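You operate a simulated robot arm through the tools that you are given. There is no shell and no other tool.

You run a simulated two-armed robot. Do the job below in one go: nothing can be reset, and whatever is moved stays where it is left.

Task
Send resin to the purple drip bar and hardener to the yellow one.
Fine: the pipes are clean; shut seven and ten, open eight and nine, then open one and three.

It is judged by the outcome, as a careful person would: the job done as asked, and still so three seconds after it is handed in. It fails if anything else is knocked over, pushed out of place, dropped, spilled or broken.

Robot
Two 7-joint arms with fingered hands on one trunk that stands fixed in place. Base frame: the origin is at the foot of the trunk, x ahead of it, y to its left, z up. Units: m, rad, N and s.
The left shoulder is at [0.07, 0.166, 1.318], the right one opposite. With the tool pointing down near the work surface each hand reaches from about 0.1 to 0.9 m from the base axis, measured 20 degrees to its own side. Payload 4.1 kg a hand.
The TCP of each hand is the grasp point between the finger pads, 0.032 m short of the fingertips. In the tool frame z runs along the fingers and y along their closing line. The gripper opens to 0.108 m; its body begins 0.038 m behind the TCP. The gripper is a hand of 4 fingers: y runs from the thumb to the fingers, the wrist lies at [-0.016, -0.108, -0.186] in the tool frame, and closing takes about 1.5 s.
Orientation is told as [roll, pitch, yaw] about the base's x, y, z axes, in that order, counted from this pose: with the fingers straight down and the wrist toward the robot, the tool's x, y and z point along [0, 1, 0], [1, 0, 0] and [0, 0, -1] of the base frame.

Tools
- The arms move only by the tool apply_moves. It takes "left_commands", "right_commands" or both (then of equal length, played together; a hand with none holds still); each is one flat list of numbers, 7 for each row, row after row: the turn, a rotation vector about the base's x, y, z in rad, then the shift along the base's x, y, z in m, then the opening, from 0 (shut) to 1 (fully open). In form: [rx, ry, rz, dx, dy, dz, gripper, rx, ry, rz, dx, dy, dz, gripper, ...]. A call has 1 to 20 rows; each row is the pose to reach, as a shift and turn from the pose commanded when the call began. A row lasts 0.2 s, in which the tool goes at most 0.05 m and 0.15 rad; a call with a longer step from one row to the next is refused whole, and so is a gripper value outside its range. A pose out of reach is approached as far as the arm can. The call stops where the force on the tool passes 60 N (or 10 N more than at its start, if that is more) or the arm is blocked; 0.2 s more then pass. Each finger travels about 0.045 m/s and halts on what it meets, pressing with about 28 N; the grip force reading is that of the motor and also rises with nothing between the fingers. The clock runs only during rows and for 0.2 s after the last one: add rows that repeat a pose to give the fingers time. It gives the time, the measured TCP pose, the force on the tool (base axes), the opening and the grip force at its end, in the units of the frame above (readings bear some noise), with the torque about the TCP (base axes, N m) and any sound that the robot's microphone picked up.
- Cameras (640 x 400 px; columns grow to the right, rows downward): "scene" is now at [0.1335, 0.0411, 1.579]; the picture's right is [0.44, -0.90, 0.00], its down [-0.23, -0.11, -0.97] and it looks along [0.87, 0.42, -0.25] (base axes); focal length 214 px, centre (320, 200). "left" rides on the left gripper at [-0.064, -0.093, -0.132] in its tool frame; the picture's right is [-0.80, -0.28, 0.53], its down [0.55, -0.71, 0.45] and it looks along [0.25, 0.65, 0.72] (tool axes); focal length 247 px, centre (320, 200). "right" rides on the right gripper at [0.064, -0.093, -0.131] in its tool frame; the picture's right is [-0.80, 0.28, -0.53], its down [-0.55, -0.71, 0.45] and it looks along [-0.25, 0.65, 0.72] (tool axes); focal length 247 px, centre (320, 200). There is no depth. A picture from a camera that has moved, and an enlarged one, comes with that camera's place and axes in the base frame and with its lens.
- grab_frame(camera): a new picture of that camera. The clock stands still meanwhile.
- slide_trunk(by): slides the trunk up (or, below 0, down) by that many m; the arms and the scene camera ride with it, the base frame stays. It gives what a move gives, with no picture.
- hand_shape(shape, hand): the hand has 4 fingers and takes this shape, open, in about a second: jaw (thumb against the fingers, like two jaws); tri (thumb and two fingers); tip (a fingertip pinch); poke (one finger out to press); point (the index stretched); flat (the hand flat); cup (the hand cupped); fist (a fist). The gripper value then closes the fingers along that shape, each until it touches; the sizes above hold for jaw. It gives what a move gives, with no picture.
- turn_head(pan, tilt): turns the head with the scene camera to pan (to the left, within 1.501 rad either way) and tilt (down, from -0.506 to 1.204), counted from straight ahead of the robot. It gives what a move gives.
- zoom(camera, box): a new picture of the part [left, top, right, bottom] of that camera's present view, enlarged. The clock stands still meanwhile.
- sign_off(): hands the job in; it is judged then, once.

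Places have to be worked out from the pictures, the camera data and where the tool is seen. Open the grippers and draw the arms clear of the work before you hand the job in, unless the task says otherwise.

The tools are called after ">>>" by a JSON object that holds its "name" and its "arguments". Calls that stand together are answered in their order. apply_moves: Moves the arms, as the interface text tells. Its arguments: {"type":"object","properties":{"left_commands":{"type":"array"},"right_commands":{"type":"array"}},"required":[]} The other tools are called the same way: slide_trunk (by) moves the trunk up or down; hand_shape (shape, hand) gives the hand a shape; turn_head (pan, tilt) turns the head that bears the scene camera; grab_frame (camera) takes a picture; zoom (camera, box) takes an enlarged picture of a part of a camera's view; sign_off () hands the job in.

At the start:

```text
t: 0.0
left_tcp_pos: [0.4861, 0.4777, 1.5099]
left_orientation: [-0.001, 0.001, -0.001]
left_ft_force: [-0.4, 0.7, -0.1]
left_torque: [0.01, 0.0, 0.0]
left_gripper_width: 0.1075
left_gripper_force: 0.1
left_shape: jaw
right_tcp_pos: [0.5599, -0.0232, 1.6323]
right_orientation: [-0.001, -0.001, -0.002]
right_ft_force: [0.1, 0.3, -0.9]
right_torque: [-0.02, 0.01, 0.0]
right_gripper_width: 0.1077
right_gripper_force: 0.0
right_shape: jaw
trunk travel left (down, up): [-0.825, 0.115]
head pan, tilt (commanded): [0.456, 0.253]
```

scene: 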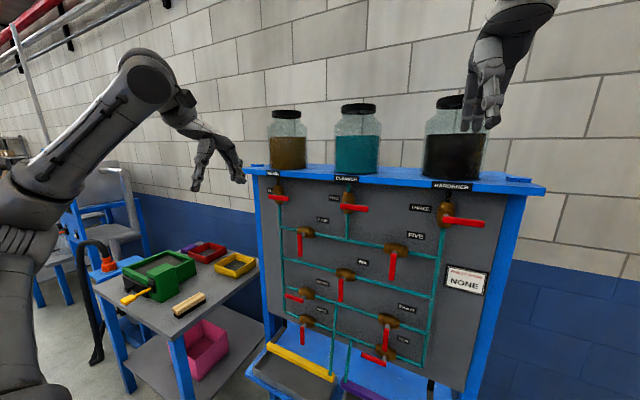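
right: 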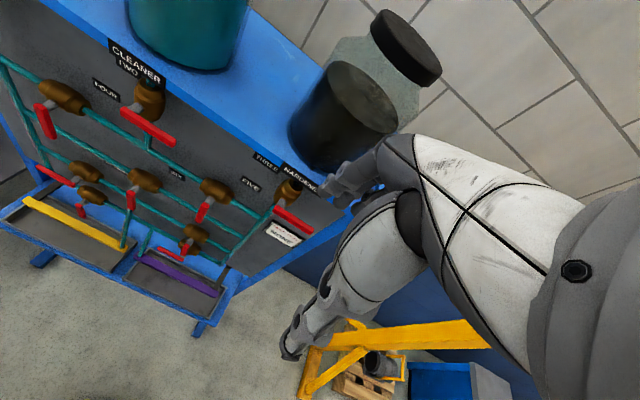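
left: 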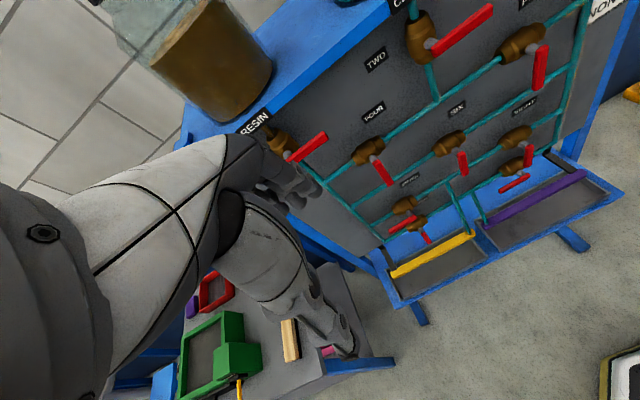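

I start by enlarging the panel from the scene camera to read the labels and the lever states.

>>> {"name": "zoom", "arguments": {"camera": "scene", "box": [240, 160, 400, 260]}}

>>> {"name": "zoom", "arguments": {"camera": "scene", "box": [360, 160, 520, 260]}}

>>> {"name": "zoom", "arguments": {"camera": "scene", "box": [250, 240, 410, 340]}}

>>> {"name": "zoom", "arguments": {"camera": "scene", "box": [300, 280, 492, 400]}}

>>> {"name": "zoom", "arguments": {"camera": "left", "box": [320, 80, 640, 280]}}

>>> {"name": "zoom", "arguments": {"camera": "right", "box": [0, 50, 320, 250]}}

```text
4.00 times, centred on (320, 210) of scene
camera zoom: at [0.1335, 0.0411, 1.579], right [0.44, -0.9, 0.0], down [-0.23, -0.11, -0.97], along [0.87, 0.42, -0.25], focal length 858 px, centre (320, 160)
```

zoom: 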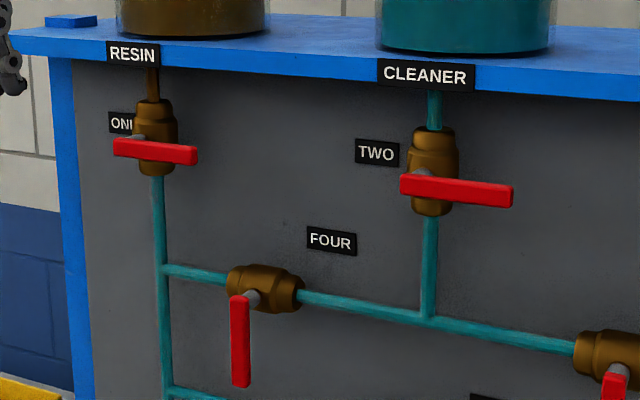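

```text
4.00 times, centred on (440, 210) of scene
camera zoom: at [0.1335, 0.0411, 1.579], right [0.44, -0.9, 0.0], down [-0.23, -0.11, -0.97], along [0.87, 0.42, -0.25], focal length 858 px, centre (-160, 160)
```

zoom: 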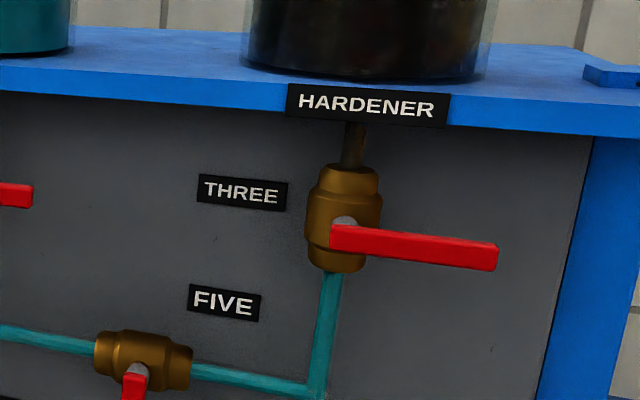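

```text
4.00 times, centred on (330, 290) of scene
camera zoom: at [0.1335, 0.0411, 1.579], right [0.44, -0.9, 0.0], down [-0.23, -0.11, -0.97], along [0.87, 0.42, -0.25], focal length 858 px, centre (280, -160)
```

zoom: 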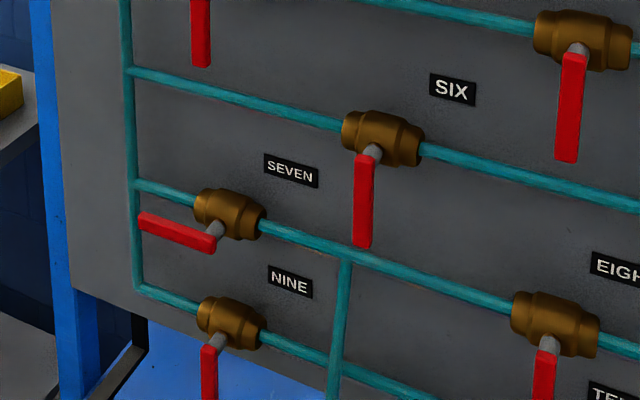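

```text
3.33 times, centred on (396, 340) of scene
camera zoom: at [0.1335, 0.0411, 1.579], right [0.44, -0.9, 0.0], down [-0.23, -0.11, -0.97], along [0.87, 0.42, -0.25], focal length 715 px, centre (67, -267)
```

zoom: 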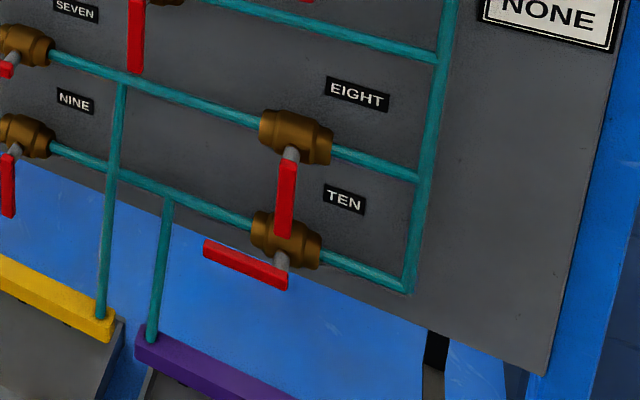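

```text
2.00 times, centred on (480, 180) of left
camera zoom: at [0.3943, 0.4132, 1.6415], right [-0.28, -0.8, -0.53], down [-0.71, 0.55, -0.45], along [0.65, 0.25, -0.72], focal length 494 px, centre (0, 240)
```

zoom: 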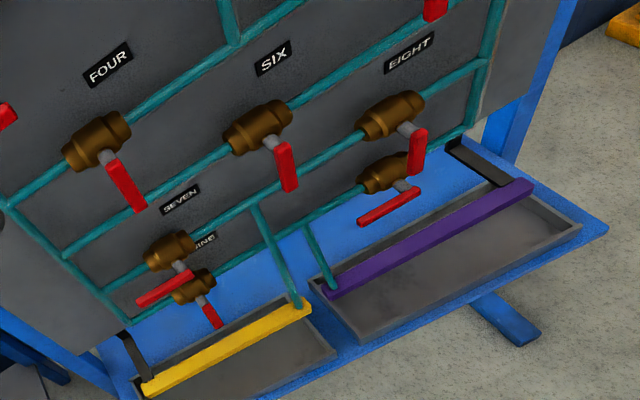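

```text
2.00 times, centred on (160, 150) of right
camera zoom: at [0.4674, 0.0405, 1.7633], right [0.28, -0.8, 0.53], down [-0.71, -0.55, -0.45], along [0.65, -0.25, -0.72], focal length 494 px, centre (640, 300)
```

zoom: 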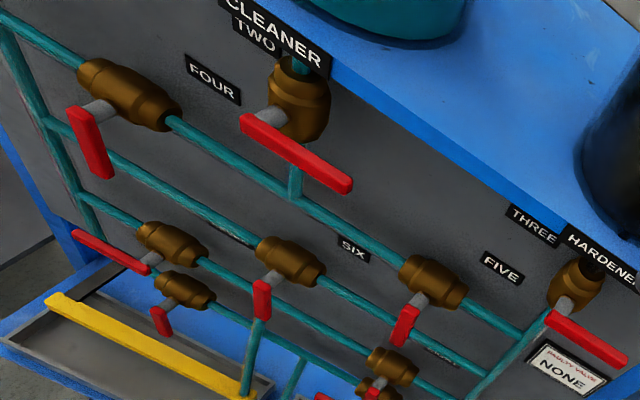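

All ten levers are legible. Seven and ten lie along their pipes (open) and the rest lie across theirs (shut). The tee between seven and eight feeds yellow, the tee between nine and ten feeds purple, and the panel is vertical with its lever stems at about x=0.74. The plan you gave fits that, so I first turn both hands to point forward at the panel, well back from it.

>>> {"name": "apply_moves", "arguments": {"left_commands": [0, -0.147, 0, 0.001, -0.003, -0.011, 1, 0, -0.294, 0, 0.002, -0.006, -0.022, 1, 0, -0.441, 0, 0.003, -0.009, -0.033, 1, 0, -0.588, 0, 0.004, -0.012, -0.044, 1, 0, -0.735, 0, 0.005, -0.015, -0.055, 1, 0, -0.882, 0, 0.006, -0.018, -0.066, 1, 0, -1.029, 0, 0.007, -0.021, -0.077, 1, 0, -1.176, 0, 0.008, -0.024, -0.088, 1, 0, -1.323, 0, 0.009, -0.027, -0.099, 1, 0, -1.47, 0, 0.01, -0.03, -0.11, 1], "right_commands": [0, -0.147, 0, -0.006, -0.0127, -0.018, 1, 0, -0.294, 0, -0.012, -0.0254, -0.036, 1, 0, -0.441, 0, -0.018, -0.0381, -0.054, 1, 0, -0.588, 0, -0.024, -0.0508, -0.072, 1, 0, -0.735, 0, -0.03, -0.0635, -0.09, 1, 0, -0.882, 0, -0.036, -0.0762, -0.108, 1, 0, -1.029, 0, -0.042, -0.0889, -0.126, 1, 0, -1.176, 0, -0.048, -0.1016, -0.144, 1, 0, -1.323, 0, -0.054, -0.1143, -0.162, 1, 0, -1.47, 0, -0.06, -0.127, -0.18, 1]}}

>>> {"name": "grab_frame", "arguments": {"camera": "scene"}}

>>> {"name": "grab_frame", "arguments": {"camera": "right"}}

>>> {"name": "grab_frame", "arguments": {"camera": "left"}}

```text
t: 2.2
left_tcp_pos: [0.4999, 0.4415, 1.4009]
left_orientation: [0.067, -1.472, -0.064]
left_ft_force: [0.8, -2.1, 1.7]
left_torque: [0.01, 0.07, 0.1]
left_gripper_width: 0.1079
left_gripper_force: 0.0
left_shape: jaw
right_tcp_pos: [0.5297, -0.1936, 1.4722]
right_orientation: [0.366, -1.38, -0.451]
right_ft_force: [0.1, -1.3, 0.0]
right_torque: [-0.03, -0.05, 0.08]
right_gripper_width: 0.1079
right_gripper_force: 0.1
right_shape: jaw
right hand out of reach, approached as far as the arm can: row 7, 9, 10
trunk travel left (down, up): [-0.825, 0.115]
head pan, tilt (commanded): [0.456, 0.253]
```

```text
taken
camera scene: at [0.1375, 0.0347, 1.579], right [0.44, -0.9, -0.01], down [-0.23, -0.11, -0.97], along [0.87, 0.43, -0.25], focal length 214 px, centre (320, 200)
```

scene: 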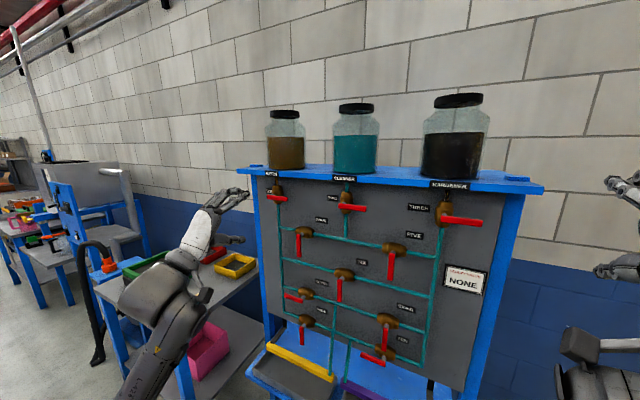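

```text
taken
camera right: at [0.391, -0.1122, 1.4084], right [-0.55, -0.78, 0.32], down [0.27, -0.52, -0.81], along [0.79, -0.36, 0.49], focal length 247 px, centre (320, 200)
```

right: 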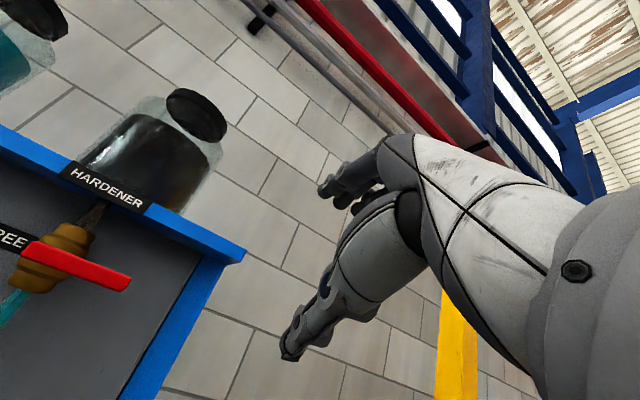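

```text
taken
camera left: at [0.36, 0.3781, 1.3218], right [0.5, -0.8, -0.34], down [0.37, 0.55, -0.74], along [0.78, 0.25, 0.58], focal length 247 px, centre (320, 200)
```

left: 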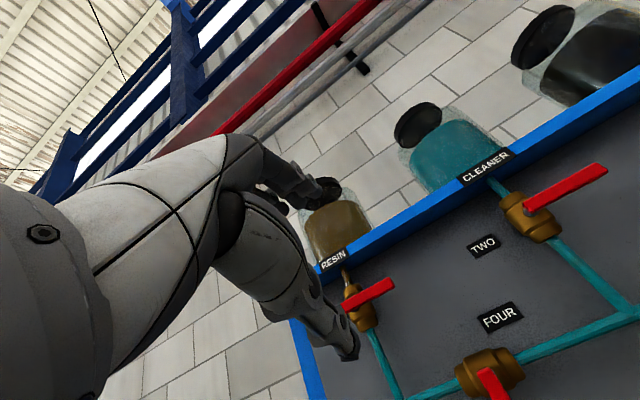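

The left hand reached its pose, but the right arm is folded too close to its shoulder. I move the right hand forward and lower, still clear of the panel, where its pose should be reachable.

>>> {"name": "apply_moves", "arguments": {"right_commands": [0, 0, 0, 0.02, 0.01, -0.03, 1, 0, 0, 0, 0.04, 0.02, -0.06, 1, 0, 0, 0, 0.06, 0.03, -0.09, 1, 0, 0, 0, 0.08, 0.04, -0.12, 1, 0, 0, 0, 0.1, 0.05, -0.15, 1, 0, 0, 0, 0.1, 0.05, -0.15, 1]}}

>>> {"name": "grab_frame", "arguments": {"camera": "scene"}}

```text
t: 3.6
left_tcp_pos: [0.4961, 0.4466, 1.3997]
left_orientation: [0.005, -1.469, -0.006]
left_ft_force: [-0.3, 0.7, 0.1]
left_torque: [0.02, -0.01, 0.0]
left_gripper_width: 0.1079
left_gripper_force: 0.0
left_shape: jaw
right_tcp_pos: [0.6265, -0.1465, 1.3334]
right_orientation: [0.05, -1.429, -0.159]
right_ft_force: [0.1, 0.0, -0.2]
right_torque: [-0.03, 0.0, -0.02]
right_gripper_width: 0.108
right_gripper_force: 0.0
right_shape: jaw
trunk travel left (down, up): [-0.825, 0.115]
head pan, tilt (commanded): [0.456, 0.253]
```

```text
taken
camera scene: at [0.1331, 0.0406, 1.5791], right [0.44, -0.9, 0.0], down [-0.22, -0.11, -0.97], along [0.87, 0.42, -0.25], focal length 214 px, centre (320, 200)
```

scene: 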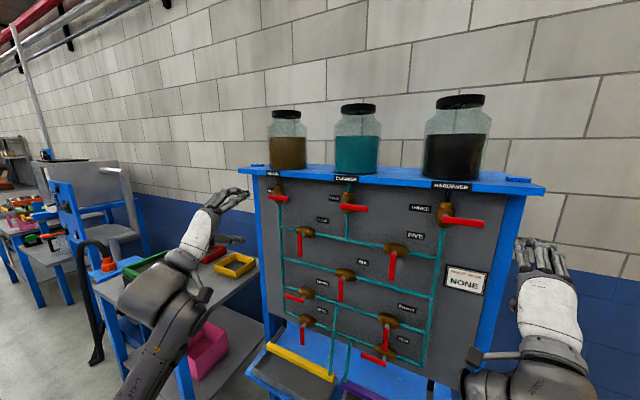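

The right hand is now in a reachable pose at [0.627, -0.147, 1.333], with about 0.1 rad of yaw to correct. I straighten it, then put both hands into the poke shape to see where the finger ends up.

>>> {"name": "apply_moves", "arguments": {"right_commands": [0, -0.04, 0.108, 0, 0.02, 0, 1, 0, -0.04, 0.108, 0, 0.02, 0, 1]}}

>>> {"name": "hand_shape", "arguments": {"shape": "poke", "hand": "right"}}

>>> {"name": "hand_shape", "arguments": {"shape": "poke", "hand": "left"}}

>>> {"name": "grab_frame", "arguments": {"camera": "scene"}}

>>> {"name": "grab_frame", "arguments": {"camera": "right"}}

>>> {"name": "grab_frame", "arguments": {"camera": "left"}}

>>> {"name": "zoom", "arguments": {"camera": "scene", "box": [160, 150, 320, 250]}}

>>> {"name": "zoom", "arguments": {"camera": "scene", "box": [440, 200, 600, 300]}}

```text
t: 4.2
left_tcp_pos: [0.4957, 0.4471, 1.399]
left_orientation: [0.003, -1.469, -0.002]
left_ft_force: [0.4, 0.8, -0.2]
left_torque: [0.01, -0.02, 0.05]
left_gripper_width: 0.108
left_gripper_force: 0.0
left_shape: jaw
right_tcp_pos: [0.6285, -0.1226, 1.3396]
right_orientation: [0.27, -1.464, -0.256]
right_ft_force: [-1.3, 0.0, -0.1]
right_torque: [0.0, -0.03, 0.03]
right_gripper_width: 0.1077
right_gripper_force: 0.1
right_shape: jaw
trunk travel left (down, up): [-0.825, 0.115]
head pan, tilt (commanded): [0.456, 0.253]
```

```text
t: 5.1
left_tcp_pos: [0.4977, 0.447, 1.3993]
left_orientation: [0.003, -1.469, -0.005]
left_ft_force: [-0.4, -0.3, -0.1]
left_torque: [0.01, 0.03, 0.03]
left_gripper_width: 0.1076
left_gripper_force: 0.1
left_shape: jaw
right_tcp_pos: [0.6297, -0.1235, 1.3352]
right_orientation: [0.23, -1.459, -0.221]
right_ft_force: [-0.3, 0.1, -0.3]
right_torque: [-0.02, 0.03, 0.0]
right_gripper_width: 0.0
right_gripper_force: 0.0
right_shape: poke
trunk travel left (down, up): [-0.825, 0.115]
head pan, tilt (commanded): [0.456, 0.253]
```

```text
t: 6.0
left_tcp_pos: [0.497, 0.447, 1.4008]
left_orientation: [0.003, -1.47, -0.002]
left_ft_force: [-0.7, 0.3, 0.0]
left_torque: [0.01, 0.03, -0.02]
left_gripper_width: 0.0003
left_gripper_force: 0.0
left_shape: poke
right_tcp_pos: [0.6279, -0.1233, 1.3333]
right_orientation: [0.203, -1.455, -0.193]
right_ft_force: [0.0, -0.3, -0.7]
right_torque: [0.01, -0.01, 0.01]
right_gripper_width: 0.0
right_gripper_force: 0.0
right_shape: poke
trunk travel left (down, up): [-0.825, 0.115]
head pan, tilt (commanded): [0.456, 0.253]
```

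```text
taken
camera scene: at [0.1335, 0.041, 1.579], right [0.44, -0.9, 0.0], down [-0.23, -0.11, -0.97], along [0.87, 0.42, -0.25], focal length 214 px, centre (320, 200)
```

scene: 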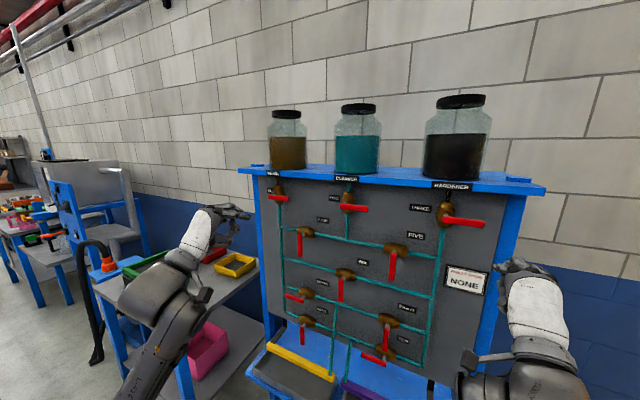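

```text
taken
camera right: at [0.4859, -0.0586, 1.2567], right [-0.49, -0.81, 0.32], down [0.37, -0.53, -0.76], along [0.79, -0.25, 0.56], focal length 247 px, centre (320, 200)
```

right: 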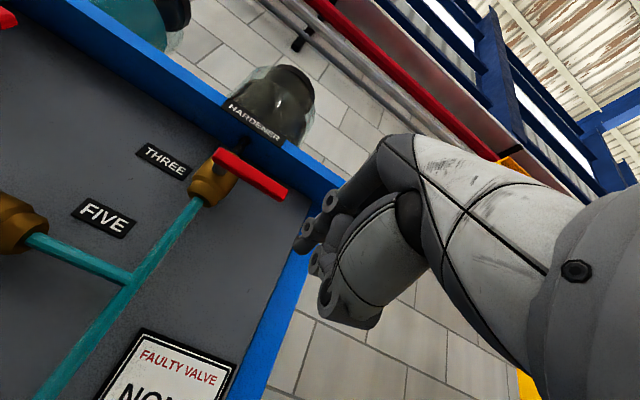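

```text
taken
camera left: at [0.357, 0.3832, 1.321], right [0.5, -0.8, -0.34], down [0.37, 0.55, -0.75], along [0.78, 0.25, 0.57], focal length 247 px, centre (320, 200)
```

left: 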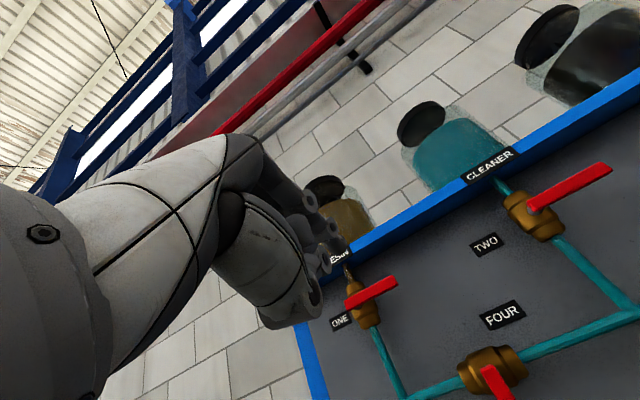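

```text
4.00 times, centred on (240, 200) of scene
camera zoom: at [0.1335, 0.041, 1.579], right [0.44, -0.9, 0.0], down [-0.23, -0.11, -0.97], along [0.87, 0.42, -0.25], focal length 858 px, centre (640, 200)
```

zoom: 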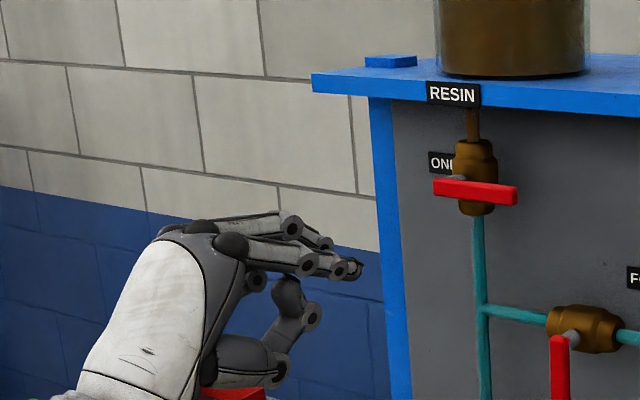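

```text
4.00 times, centred on (520, 250) of scene
camera zoom: at [0.1335, 0.041, 1.579], right [0.44, -0.9, 0.0], down [-0.23, -0.11, -0.97], along [0.87, 0.42, -0.25], focal length 858 px, centre (-480, 0)
```

zoom: 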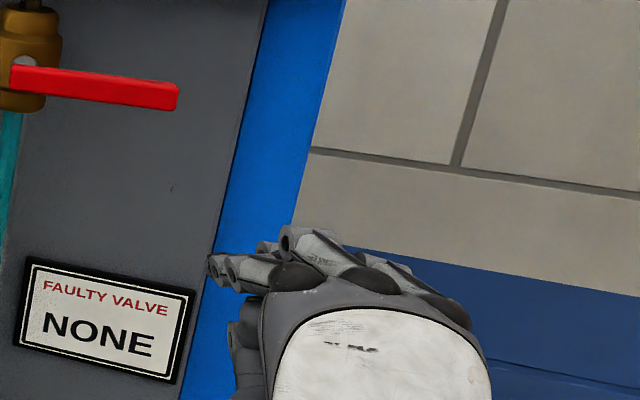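

Poke leaves the index fairly bent. I try "point" on the left hand and a closed jaw on the right to compare which makes the cleaner pusher.

>>> {"name": "hand_shape", "arguments": {"shape": "point", "hand": "left"}}

>>> {"name": "hand_shape", "arguments": {"shape": "point", "hand": "right"}}

>>> {"name": "zoom", "arguments": {"camera": "scene", "box": [160, 150, 320, 250]}}

>>> {"name": "zoom", "arguments": {"camera": "scene", "box": [440, 200, 600, 300]}}

>>> {"name": "grab_frame", "arguments": {"camera": "left"}}

>>> {"name": "grab_frame", "arguments": {"camera": "right"}}

```text
t: 6.9
left_tcp_pos: [0.4978, 0.4473, 1.3999]
left_orientation: [0.005, -1.469, -0.002]
left_ft_force: [0.4, 0.7, -0.6]
left_torque: [-0.03, 0.0, -0.02]
left_gripper_width: 0.0
left_gripper_force: 0.0
left_shape: point
right_tcp_pos: [0.6276, -0.1234, 1.332]
right_orientation: [0.181, -1.454, -0.172]
right_ft_force: [0.7, -0.6, 0.0]
right_torque: [0.0, -0.03, 0.0]
right_gripper_width: 0.0
right_gripper_force: 0.2
right_shape: poke
trunk travel left (down, up): [-0.825, 0.115]
head pan, tilt (commanded): [0.456, 0.253]
```

```text
t: 7.8
left_tcp_pos: [0.4976, 0.4465, 1.4001]
left_orientation: [0.004, -1.469, -0.003]
left_ft_force: [0.3, -0.5, 0.1]
left_torque: [-0.02, -0.01, 0.01]
left_gripper_width: 0.0
left_gripper_force: 0.0
left_shape: point
right_tcp_pos: [0.6279, -0.1225, 1.3294]
right_orientation: [0.169, -1.452, -0.158]
right_ft_force: [-1.0, 0.6, 0.2]
right_torque: [0.0, -0.03, 0.02]
right_gripper_width: 0.0001
right_gripper_force: 0.0
right_shape: point
trunk travel left (down, up): [-0.825, 0.115]
head pan, tilt (commanded): [0.456, 0.253]
```

```text
4.00 times, centred on (240, 200) of scene
camera zoom: at [0.1335, 0.041, 1.579], right [0.44, -0.9, 0.0], down [-0.23, -0.11, -0.97], along [0.87, 0.42, -0.25], focal length 858 px, centre (640, 200)
```

zoom: 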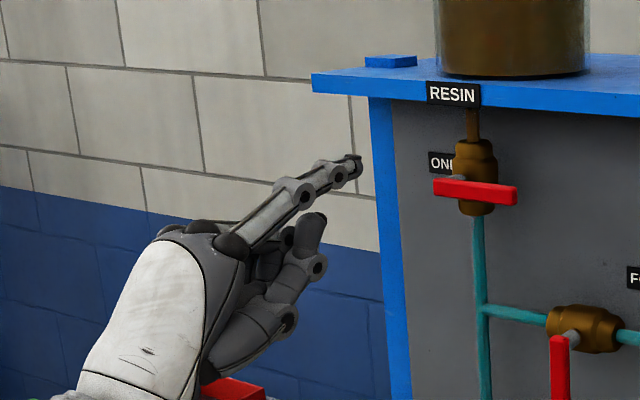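

```text
4.00 times, centred on (520, 250) of scene
camera zoom: at [0.1335, 0.041, 1.579], right [0.44, -0.9, 0.0], down [-0.23, -0.11, -0.97], along [0.87, 0.42, -0.25], focal length 858 px, centre (-480, 0)
```

zoom: 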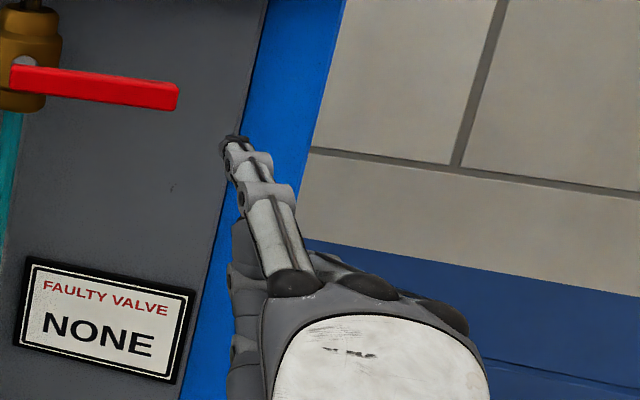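

```text
taken
camera left: at [0.357, 0.3832, 1.321], right [0.5, -0.8, -0.34], down [0.37, 0.55, -0.75], along [0.78, 0.25, 0.57], focal length 247 px, centre (320, 200)
```

left: 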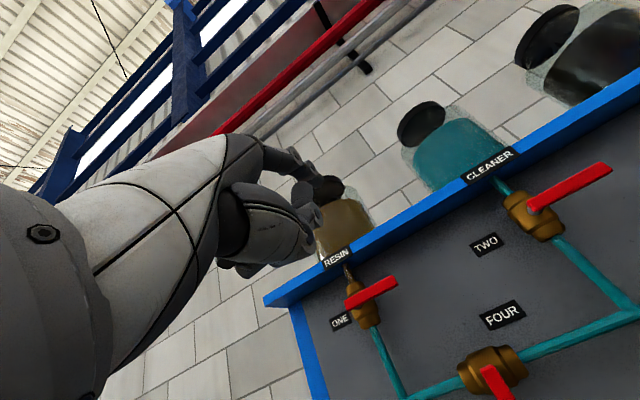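

```text
taken
camera right: at [0.4855, -0.059, 1.2541], right [-0.49, -0.81, 0.33], down [0.37, -0.53, -0.76], along [0.79, -0.25, 0.56], focal length 247 px, centre (320, 200)
```

right: 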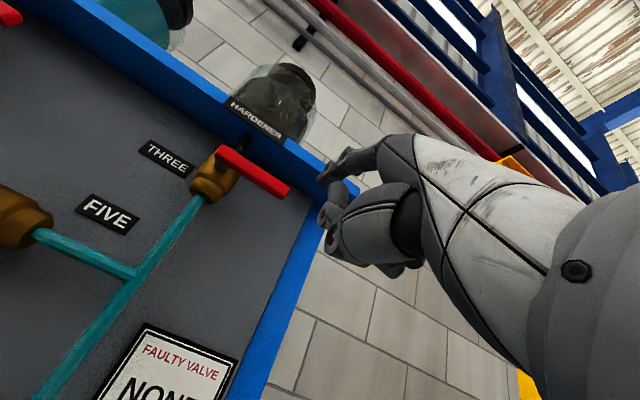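

"Point" gives a straight index finger running roughly along the forearm. I enlarge the hand-camera views to locate the fingertip in the tool frame.

>>> {"name": "zoom", "arguments": {"camera": "left", "box": [220, 120, 380, 220]}}

>>> {"name": "zoom", "arguments": {"camera": "right", "box": [270, 120, 430, 220]}}

```text
4.00 times, centred on (300, 170) of left
camera zoom: at [0.357, 0.3832, 1.321], right [0.5, -0.8, -0.34], down [0.37, 0.55, -0.75], along [0.78, 0.25, 0.57], focal length 988 px, centre (400, 320)
```

zoom: 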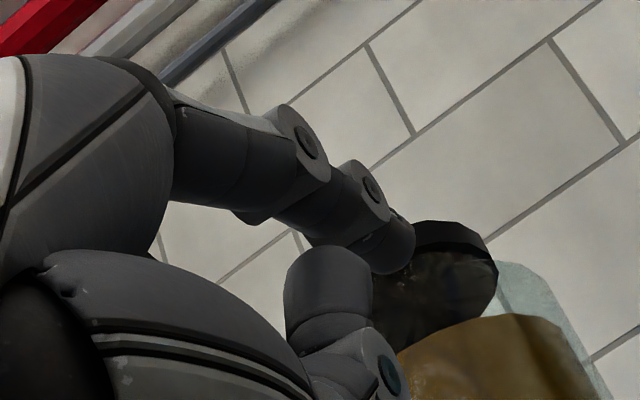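

```text
4.00 times, centred on (350, 170) of right
camera zoom: at [0.4855, -0.059, 1.2541], right [-0.49, -0.81, 0.33], down [0.37, -0.53, -0.76], along [0.79, -0.25, 0.56], focal length 988 px, centre (200, 320)
```

zoom: 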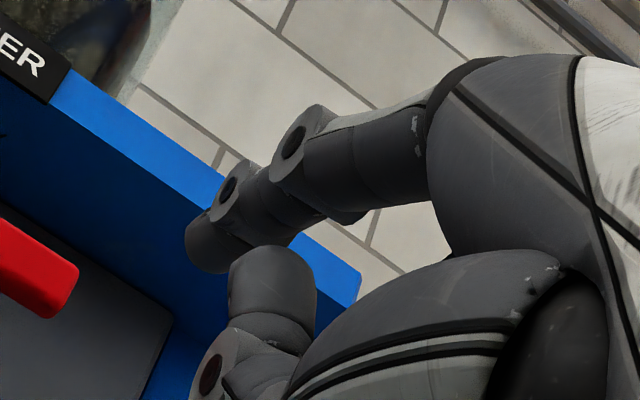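

Triangulating from both views puts the index fingertip about 7 cm above and 3 cm ahead of the TCP, 1.4 cm toward the robot's midline, angled about 18° upward. I tilt both hands so the index is level, then lower the trunk to work on the lower valves.

>>> {"name": "apply_moves", "arguments": {"left_commands": [0, 0.11, 0, 0, 0, 0, 1, 0, 0.22, 0, 0, 0, 0, 1, 0, 0.31, 0, 0, 0, 0, 1, 0, 0.31, 0, 0, 0, 0, 1], "right_commands": [0, 0.1, 0, -0.005, 0, 0, 1, 0, 0.2, 0, -0.01, 0, 0, 1, 0, 0.29, 0, -0.02, 0, 0, 1, 0, 0.29, 0, -0.02, 0, 0, 1]}}

>>> {"name": "slide_trunk", "arguments": {"by": -0.25}}

>>> {"name": "grab_frame", "arguments": {"camera": "scene"}}

>>> {"name": "grab_frame", "arguments": {"camera": "left"}}

>>> {"name": "grab_frame", "arguments": {"camera": "right"}}

```text
t: 8.8
left_tcp_pos: [0.4976, 0.4459, 1.3995]
left_orientation: [0.003, -1.16, -0.002]
left_ft_force: [-1.2, -0.5, 0.1]
left_torque: [0.0, 0.04, 0.02]
left_gripper_width: 0.0003
left_gripper_force: 0.1
left_shape: point
right_tcp_pos: [0.6086, -0.1214, 1.3236]
right_orientation: [0.134, -1.14, -0.126]
right_ft_force: [0.6, 0.1, -0.4]
right_torque: [-0.01, 0.0, 0.03]
right_gripper_width: 0.0
right_gripper_force: 0.1
right_shape: point
trunk travel left (down, up): [-0.825, 0.115]
head pan, tilt (commanded): [0.456, 0.253]
```

```text
t: 11.4
left_tcp_pos: [0.4961, 0.4477, 1.1498]
left_orientation: [0.0, -1.16, -0.001]
left_ft_force: [-0.7, -0.1, -0.3]
left_torque: [0.01, 0.01, -0.01]
left_gripper_width: 0.0
left_gripper_force: 0.0
left_shape: point
right_tcp_pos: [0.6052, -0.1217, 1.0751]
right_orientation: [0.138, -1.141, -0.13]
right_ft_force: [-0.5, 0.1, -0.2]
right_torque: [0.0, 0.01, -0.01]
right_gripper_width: 0.0001
right_gripper_force: 0.0
right_shape: point
trunk travel left (down, up): [-0.575, 0.365]
head pan, tilt (commanded): [0.456, 0.253]
```

```text
taken
camera scene: at [0.1333, 0.041, 1.3291], right [0.44, -0.9, 0.0], down [-0.23, -0.11, -0.97], along [0.87, 0.43, -0.25], focal length 214 px, centre (320, 200)
```

scene: 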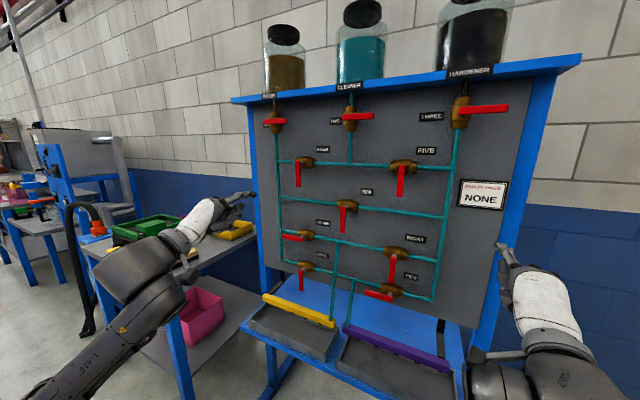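

```text
taken
camera left: at [0.3393, 0.3833, 1.1175], right [0.37, -0.8, -0.47], down [0.13, 0.55, -0.83], along [0.92, 0.25, 0.31], focal length 247 px, centre (320, 200)
```

left: 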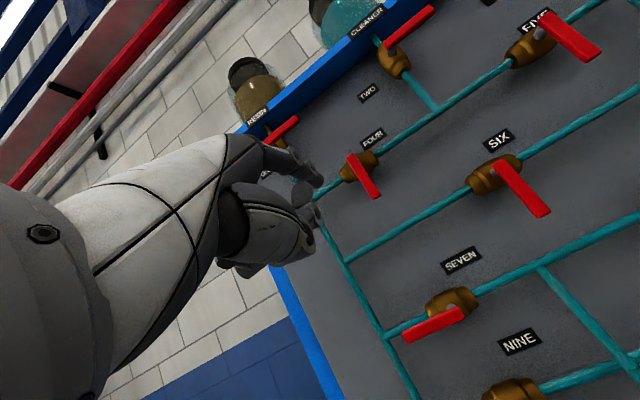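

```text
taken
camera right: at [0.4487, -0.0545, 1.0476], right [-0.37, -0.82, 0.43], down [0.12, -0.5, -0.86], along [0.92, -0.27, 0.28], focal length 247 px, centre (320, 200)
```

right: 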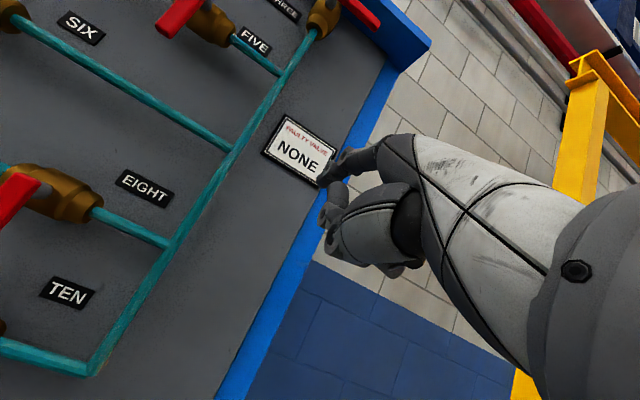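

The hands now point level at the panel. I enlarge the lower valves from this height to pin down the levers of seven and nine, and of eight and ten.

>>> {"name": "zoom", "arguments": {"camera": "scene", "box": [250, 215, 378, 295]}}

>>> {"name": "zoom", "arguments": {"camera": "scene", "box": [340, 225, 468, 305]}}

>>> {"name": "zoom", "arguments": {"camera": "left", "box": [240, 120, 560, 320]}}

>>> {"name": "zoom", "arguments": {"camera": "right", "box": [0, 100, 320, 300]}}

```text
5.00 times, centred on (314, 255) of scene
camera zoom: at [0.1333, 0.041, 1.3291], right [0.44, -0.9, 0.0], down [-0.23, -0.11, -0.97], along [0.87, 0.43, -0.25], focal length 1072 px, centre (350, -75)
```

zoom: 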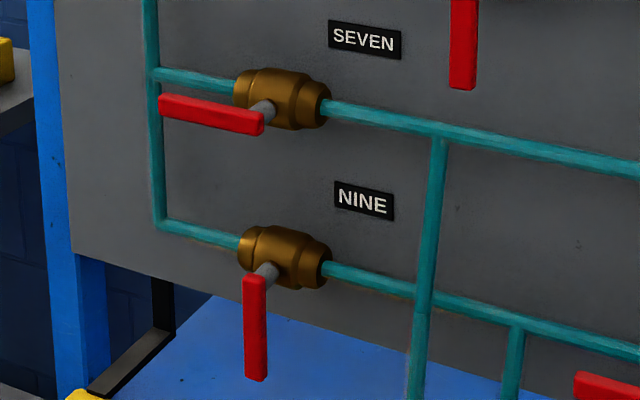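

```text
5.00 times, centred on (404, 265) of scene
camera zoom: at [0.1333, 0.041, 1.3291], right [0.44, -0.9, 0.0], down [-0.23, -0.11, -0.97], along [0.87, 0.43, -0.25], focal length 1072 px, centre (-100, -125)
```

zoom: 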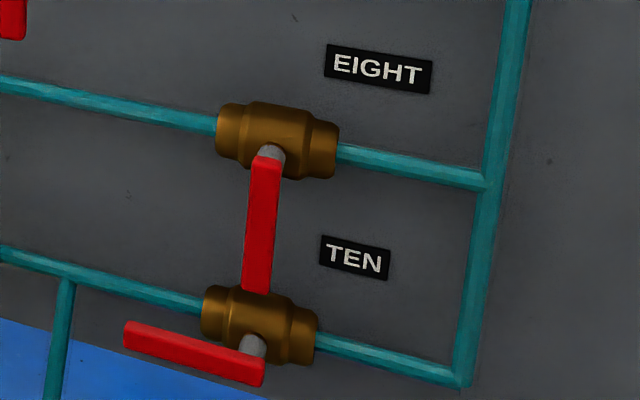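

```text
2.00 times, centred on (400, 220) of left
camera zoom: at [0.3393, 0.3833, 1.1175], right [0.37, -0.8, -0.47], down [0.13, 0.55, -0.83], along [0.92, 0.25, 0.31], focal length 494 px, centre (160, 160)
```

zoom: 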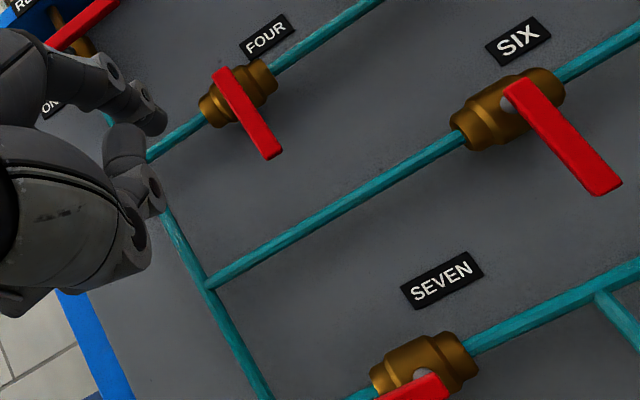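

```text
2.00 times, centred on (160, 200) of right
camera zoom: at [0.4487, -0.0545, 1.0476], right [-0.37, -0.82, 0.43], down [0.12, -0.5, -0.86], along [0.92, -0.27, 0.28], focal length 494 px, centre (640, 200)
```

zoom: 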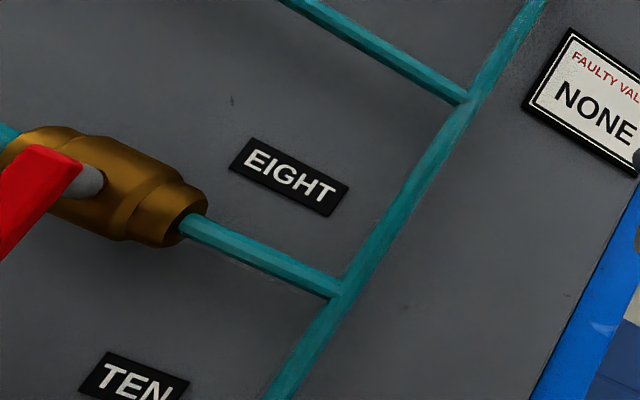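

From the two camera heights I get the pivots of seven at about (y 0.402, z 1.015), nine (0.404, 0.888), eight (0.095, 1.018) and ten (0.094, 0.889). Lever fronts are at x≈0.718 and the levers are about 8 cm long. I bring the left fingertip to just above seven's lever and the right one above ten's, stopping short of the lever plane.

>>> {"name": "apply_moves", "arguments": {"left_commands": [0, 0, 0, 0.0165, 0.0035, -0.0186, 1, 0, 0, 0, 0.033, 0.007, -0.0373, 1, 0, 0, 0, 0.0495, 0.0105, -0.0559, 1, 0, 0, 0, 0.066, 0.014, -0.0745, 1, 0, 0, 0, 0.0825, 0.0175, -0.0931, 1, 0, 0, 0, 0.099, 0.021, -0.1118, 1, 0, 0, 0, 0.1155, 0.0245, -0.1304, 1, 0, 0, 0, 0.132, 0.028, -0.149, 1, 0, 0, 0, 0.132, 0.028, -0.149, 1], "right_commands": [0, 0, 0, 0.003, 0.0327, -0.025, 1, 0, 0, 0, 0.006, 0.0655, -0.05, 1, 0, 0, 0, 0.009, 0.0982, -0.075, 1, 0, 0, 0, 0.012, 0.131, -0.1, 1, 0, 0, 0, 0.015, 0.1637, -0.125, 1, 0, 0, 0, 0.018, 0.1965, -0.15, 1, 0, 0, 0, 0.021, 0.2292, -0.175, 1, 0, 0, 0, 0.024, 0.262, -0.2, 1, 0, 0, 0, 0.024, 0.262, -0.2, 1]}}

>>> {"name": "grab_frame", "arguments": {"camera": "scene"}}

>>> {"name": "zoom", "arguments": {"camera": "scene", "box": [230, 195, 390, 295]}}

>>> {"name": "zoom", "arguments": {"camera": "scene", "box": [320, 225, 480, 325]}}

>>> {"name": "grab_frame", "arguments": {"camera": "left"}}

>>> {"name": "grab_frame", "arguments": {"camera": "right"}}

```text
t: 11.9
left_tcp_pos: [0.5233, 0.4519, 1.12]
left_orientation: [0.0, -1.159, -0.001]
left_ft_force: [0.5, 0.6, -0.6]
left_torque: [0.0, -0.03, 0.0]
left_gripper_width: 0.0
left_gripper_force: 0.1
left_shape: point
right_tcp_pos: [0.6248, -0.1103, 1.0345]
right_orientation: [-0.347, -1.186, 0.254]
right_ft_force: [0.9, 0.1, 0.4]
right_torque: [0.01, 0.03, 0.01]
right_gripper_width: 0.0002
right_gripper_force: 0.1
right_shape: point
trunk travel left (down, up): [-0.575, 0.365]
head pan, tilt (commanded): [0.456, 0.253]
stopped in row 2 (right hand): the arm was blocked; the commanded pose is now the measured one
```

```text
taken
camera scene: at [0.1335, 0.0405, 1.3291], right [0.44, -0.9, 0.0], down [-0.23, -0.11, -0.97], along [0.87, 0.42, -0.25], focal length 214 px, centre (320, 200)
```

scene: 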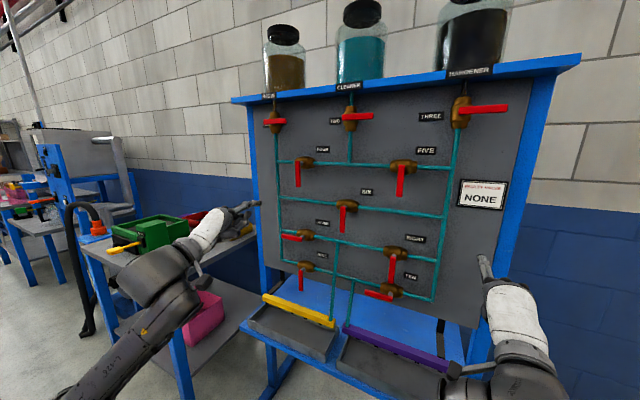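

```text
4.00 times, centred on (310, 245) of scene
camera zoom: at [0.1335, 0.0405, 1.3291], right [0.44, -0.9, 0.0], down [-0.23, -0.11, -0.97], along [0.87, 0.42, -0.25], focal length 858 px, centre (360, 20)
```

zoom: 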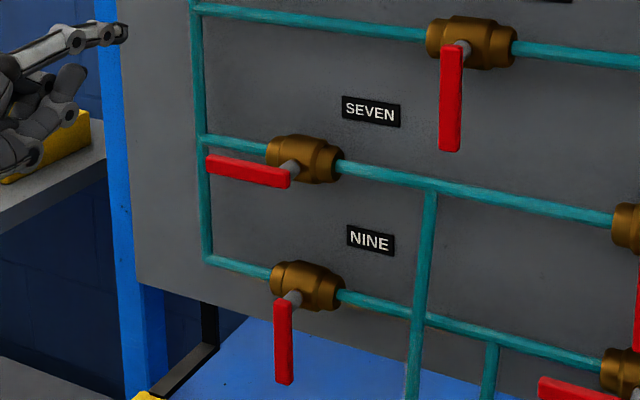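

```text
4.00 times, centred on (400, 275) of scene
camera zoom: at [0.1335, 0.0405, 1.3291], right [0.44, -0.9, 0.0], down [-0.23, -0.11, -0.97], along [0.87, 0.42, -0.25], focal length 858 px, centre (0, -100)
```

zoom: 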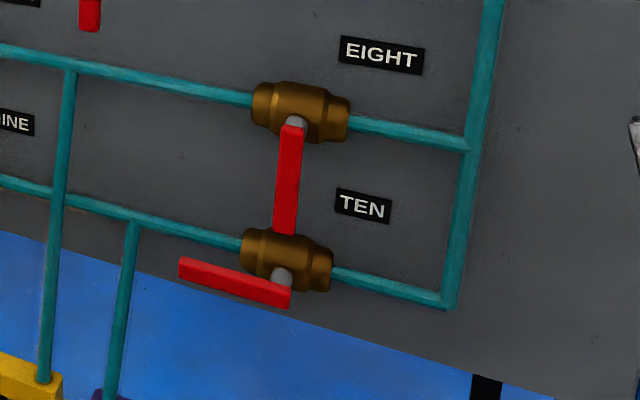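

```text
taken
camera left: at [0.3651, 0.3886, 1.0879], right [0.37, -0.8, -0.47], down [0.13, 0.55, -0.83], along [0.92, 0.25, 0.31], focal length 247 px, centre (320, 200)
```

left: 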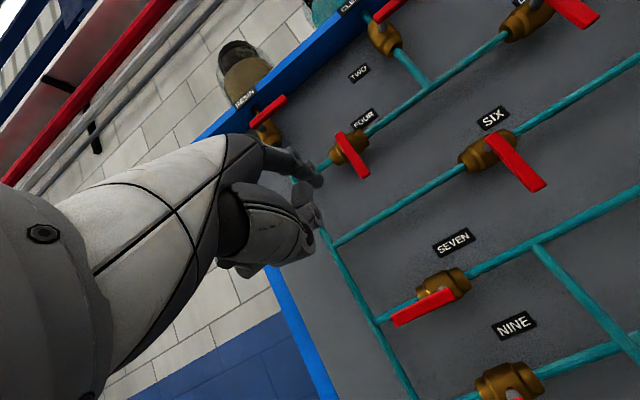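

```text
taken
camera right: at [0.4729, -0.04, 0.987], right [-0.45, -0.7, 0.55], down [0.12, -0.66, -0.74], along [0.89, -0.27, 0.38], focal length 247 px, centre (320, 200)
```

right: 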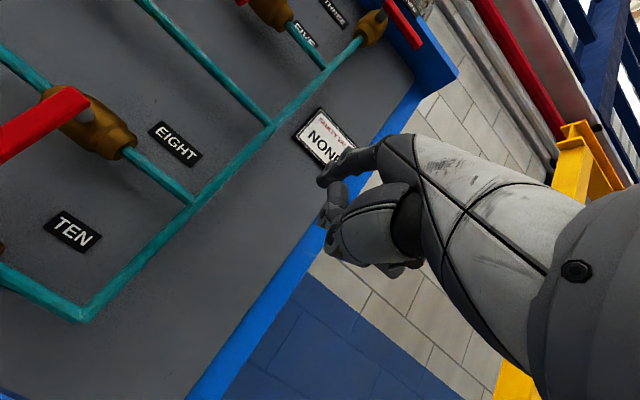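

The right arm hit a joint limit with no contact force: with the trunk low it was folded too tightly. I raise the trunk back so the arms reach down more extended.

>>> {"name": "slide_trunk", "arguments": {"by": 0.25}}

>>> {"name": "apply_moves", "arguments": {"right_commands": [0.02, 0.005, 0.01, -0.002, -0.005, -0.04, 1, 0.04, 0.01, 0.02, -0.004, -0.005, -0.08, 1, 0.06, 0.015, 0.03, -0.006, -0.005, -0.12, 1, 0.08, 0.02, 0.04, -0.008, 0, -0.16, 1, 0.1, 0.027, 0.05, -0.01, 0.01, -0.2, 1, 0.129, 0.034, 0.07, -0.012, 0.03, -0.24, 1, 0.129, 0.034, 0.07, -0.012, 0.03, -0.24, 1]}}

>>> {"name": "grab_frame", "arguments": {"camera": "scene"}}

```text
t: 14.5
left_tcp_pos: [0.5223, 0.4529, 1.3694]
left_orientation: [-0.001, -1.16, -0.001]
left_ft_force: [0.7, 0.0, -0.4]
left_torque: [-0.01, 0.0, 0.02]
left_gripper_width: 0.0002
left_gripper_force: 0.1
left_shape: point
right_tcp_pos: [0.625, -0.1084, 1.285]
right_orientation: [-0.348, -1.185, 0.254]
right_ft_force: [-0.1, -0.1, -0.7]
right_torque: [0.03, 0.01, 0.01]
right_gripper_width: 0.0001
right_gripper_force: 0.0
right_shape: point
trunk travel left (down, up): [-0.825, 0.115]
head pan, tilt (commanded): [0.456, 0.253]
```

```text
t: 15.4
left_tcp_pos: [0.5224, 0.453, 1.3691]
left_orientation: [0.001, -1.16, -0.001]
left_ft_force: [-0.6, 0.3, 0.2]
left_torque: [0.02, 0.01, 0.0]
left_gripper_width: 0.0001
left_gripper_force: 0.0
left_shape: point
right_tcp_pos: [0.6219, -0.1458, 1.1525]
right_orientation: [-0.598, -1.144, 0.505]
right_ft_force: [0.0, -0.1, 0.2]
right_torque: [0.02, -0.01, 0.01]
right_gripper_width: 0.1039
right_gripper_force: 0.0
right_shape: point
trunk travel left (down, up): [-0.825, 0.115]
head pan, tilt (commanded): [0.456, 0.253]
stopped in row 4 (right hand): the arm was blocked; the commanded pose is now the measured one
```

```text
taken
camera scene: at [0.1332, 0.0404, 1.5791], right [0.44, -0.9, 0.0], down [-0.23, -0.11, -0.97], along [0.87, 0.43, -0.25], focal length 214 px, centre (320, 200)
```

scene: 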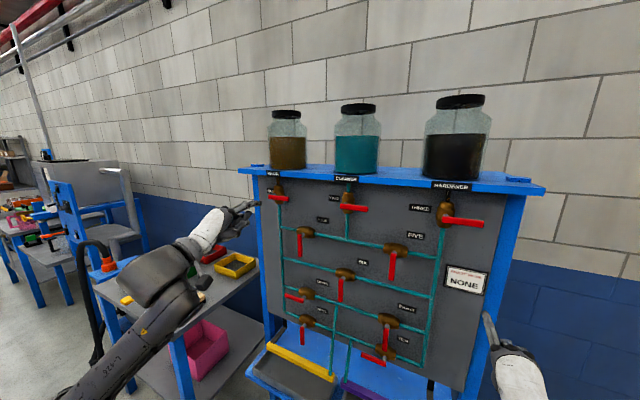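

The right hand twists as it descends, which points to a joint limit in that arm's posture. I turn the head to look at how the right arm is folded.

>>> {"name": "turn_head", "arguments": {"pan": -0.35, "tilt": 0.6}}

>>> {"name": "grab_frame", "arguments": {"camera": "scene"}}

```text
t: 16.5
left_tcp_pos: [0.5226, 0.4523, 1.3692]
left_orientation: [-0.001, -1.159, 0.0]
left_ft_force: [-0.3, -0.1, -0.1]
left_torque: [-0.04, 0.03, 0.03]
left_gripper_width: 0.0001
left_gripper_force: 0.1
left_shape: point
right_tcp_pos: [0.6221, -0.1444, 1.1528]
right_orientation: [-0.598, -1.142, 0.505]
right_ft_force: [-0.2, 0.0, 0.3]
right_torque: [-0.02, 0.0, 0.0]
right_gripper_width: 0.1036
right_gripper_force: 0.1
right_shape: point
trunk travel left (down, up): [-0.825, 0.115]
head pan, tilt (commanded): [-0.351, 0.6]
```

```text
taken
camera scene: at [0.1326, -0.0304, 1.5472], right [-0.34, -0.94, 0.0], down [-0.53, 0.19, -0.83], along [0.78, -0.28, -0.56], focal length 214 px, centre (320, 200)
```

scene: 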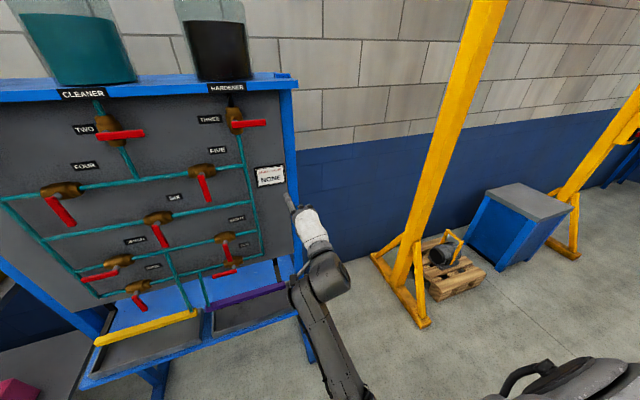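

The index still points forward and only the roll has drifted, so I unwind the right arm. I move it outward to mirror the left arm's comfortable pose and restore its orientation there.

>>> {"name": "apply_moves", "arguments": {"right_commands": [0, 0, 0, -0.012, -0.035, 0, 1, 0, 0, 0, -0.024, -0.07, 0, 1, 0.04, 0.005, 0.01, -0.036, -0.105, 0, 1, 0.08, 0.01, 0.02, -0.048, -0.14, 0, 1, 0.12, 0.015, 0.03, -0.06, -0.175, 0, 1, 0.16, 0.02, 0.04, -0.072, -0.21, 0, 1, 0.2, 0.025, 0.045, -0.084, -0.245, 0, 1, 0.24, 0.027, 0.05, -0.096, -0.28, 0, 1, 0.24, 0.027, 0.05, -0.096, -0.28, 0, 1, 0.24, 0.027, 0.05, -0.096, -0.28, 0, 1]}}

>>> {"name": "turn_head", "arguments": {"pan": -0.7, "tilt": 0.6}}

>>> {"name": "grab_frame", "arguments": {"camera": "scene"}}

```text
t: 18.7
left_tcp_pos: [0.5218, 0.4531, 1.3702]
left_orientation: [0.0, -1.159, 0.0]
left_ft_force: [0.4, -0.2, 0.1]
left_torque: [-0.02, 0.02, -0.01]
left_gripper_width: 0.0001
left_gripper_force: 0.0
left_shape: point
right_tcp_pos: [0.5256, -0.4256, 1.1542]
right_orientation: [0.011, -1.178, -0.006]
right_ft_force: [0.1, 0.5, 1.1]
right_torque: [0.01, -0.03, 0.0]
right_gripper_width: 0.1036
right_gripper_force: 0.0
right_shape: point
trunk travel left (down, up): [-0.825, 0.115]
head pan, tilt (commanded): [-0.351, 0.6]
```

```text
t: 19.6
left_tcp_pos: [0.5226, 0.4525, 1.3693]
left_orientation: [-0.003, -1.16, 0.001]
left_ft_force: [-0.6, -0.4, 0.4]
left_torque: [0.04, -0.05, 0.03]
left_gripper_width: 0.0001
left_gripper_force: 0.1
left_shape: point
right_tcp_pos: [0.5261, -0.4257, 1.1544]
right_orientation: [0.01, -1.178, -0.007]
right_ft_force: [0.3, -0.3, -0.3]
right_torque: [-0.03, 0.01, 0.01]
right_gripper_width: 0.1036
right_gripper_force: 0.0
right_shape: point
trunk travel left (down, up): [-0.825, 0.115]
head pan, tilt (commanded): [-0.7, 0.6]
```

```text
taken
camera scene: at [0.1172, -0.0569, 1.5472], right [-0.64, -0.77, 0.0], down [-0.43, 0.36, -0.83], along [0.63, -0.53, -0.56], focal length 214 px, centre (320, 200)
```

scene: 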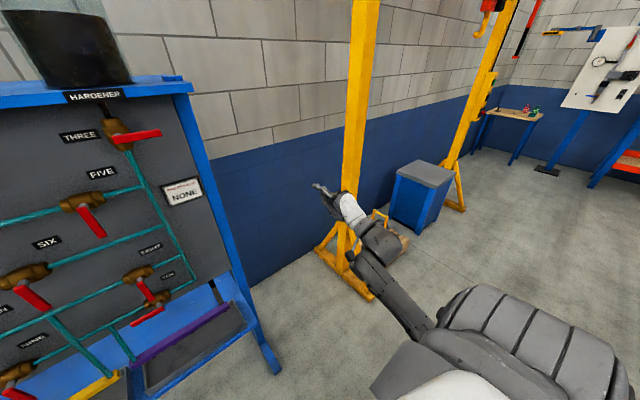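

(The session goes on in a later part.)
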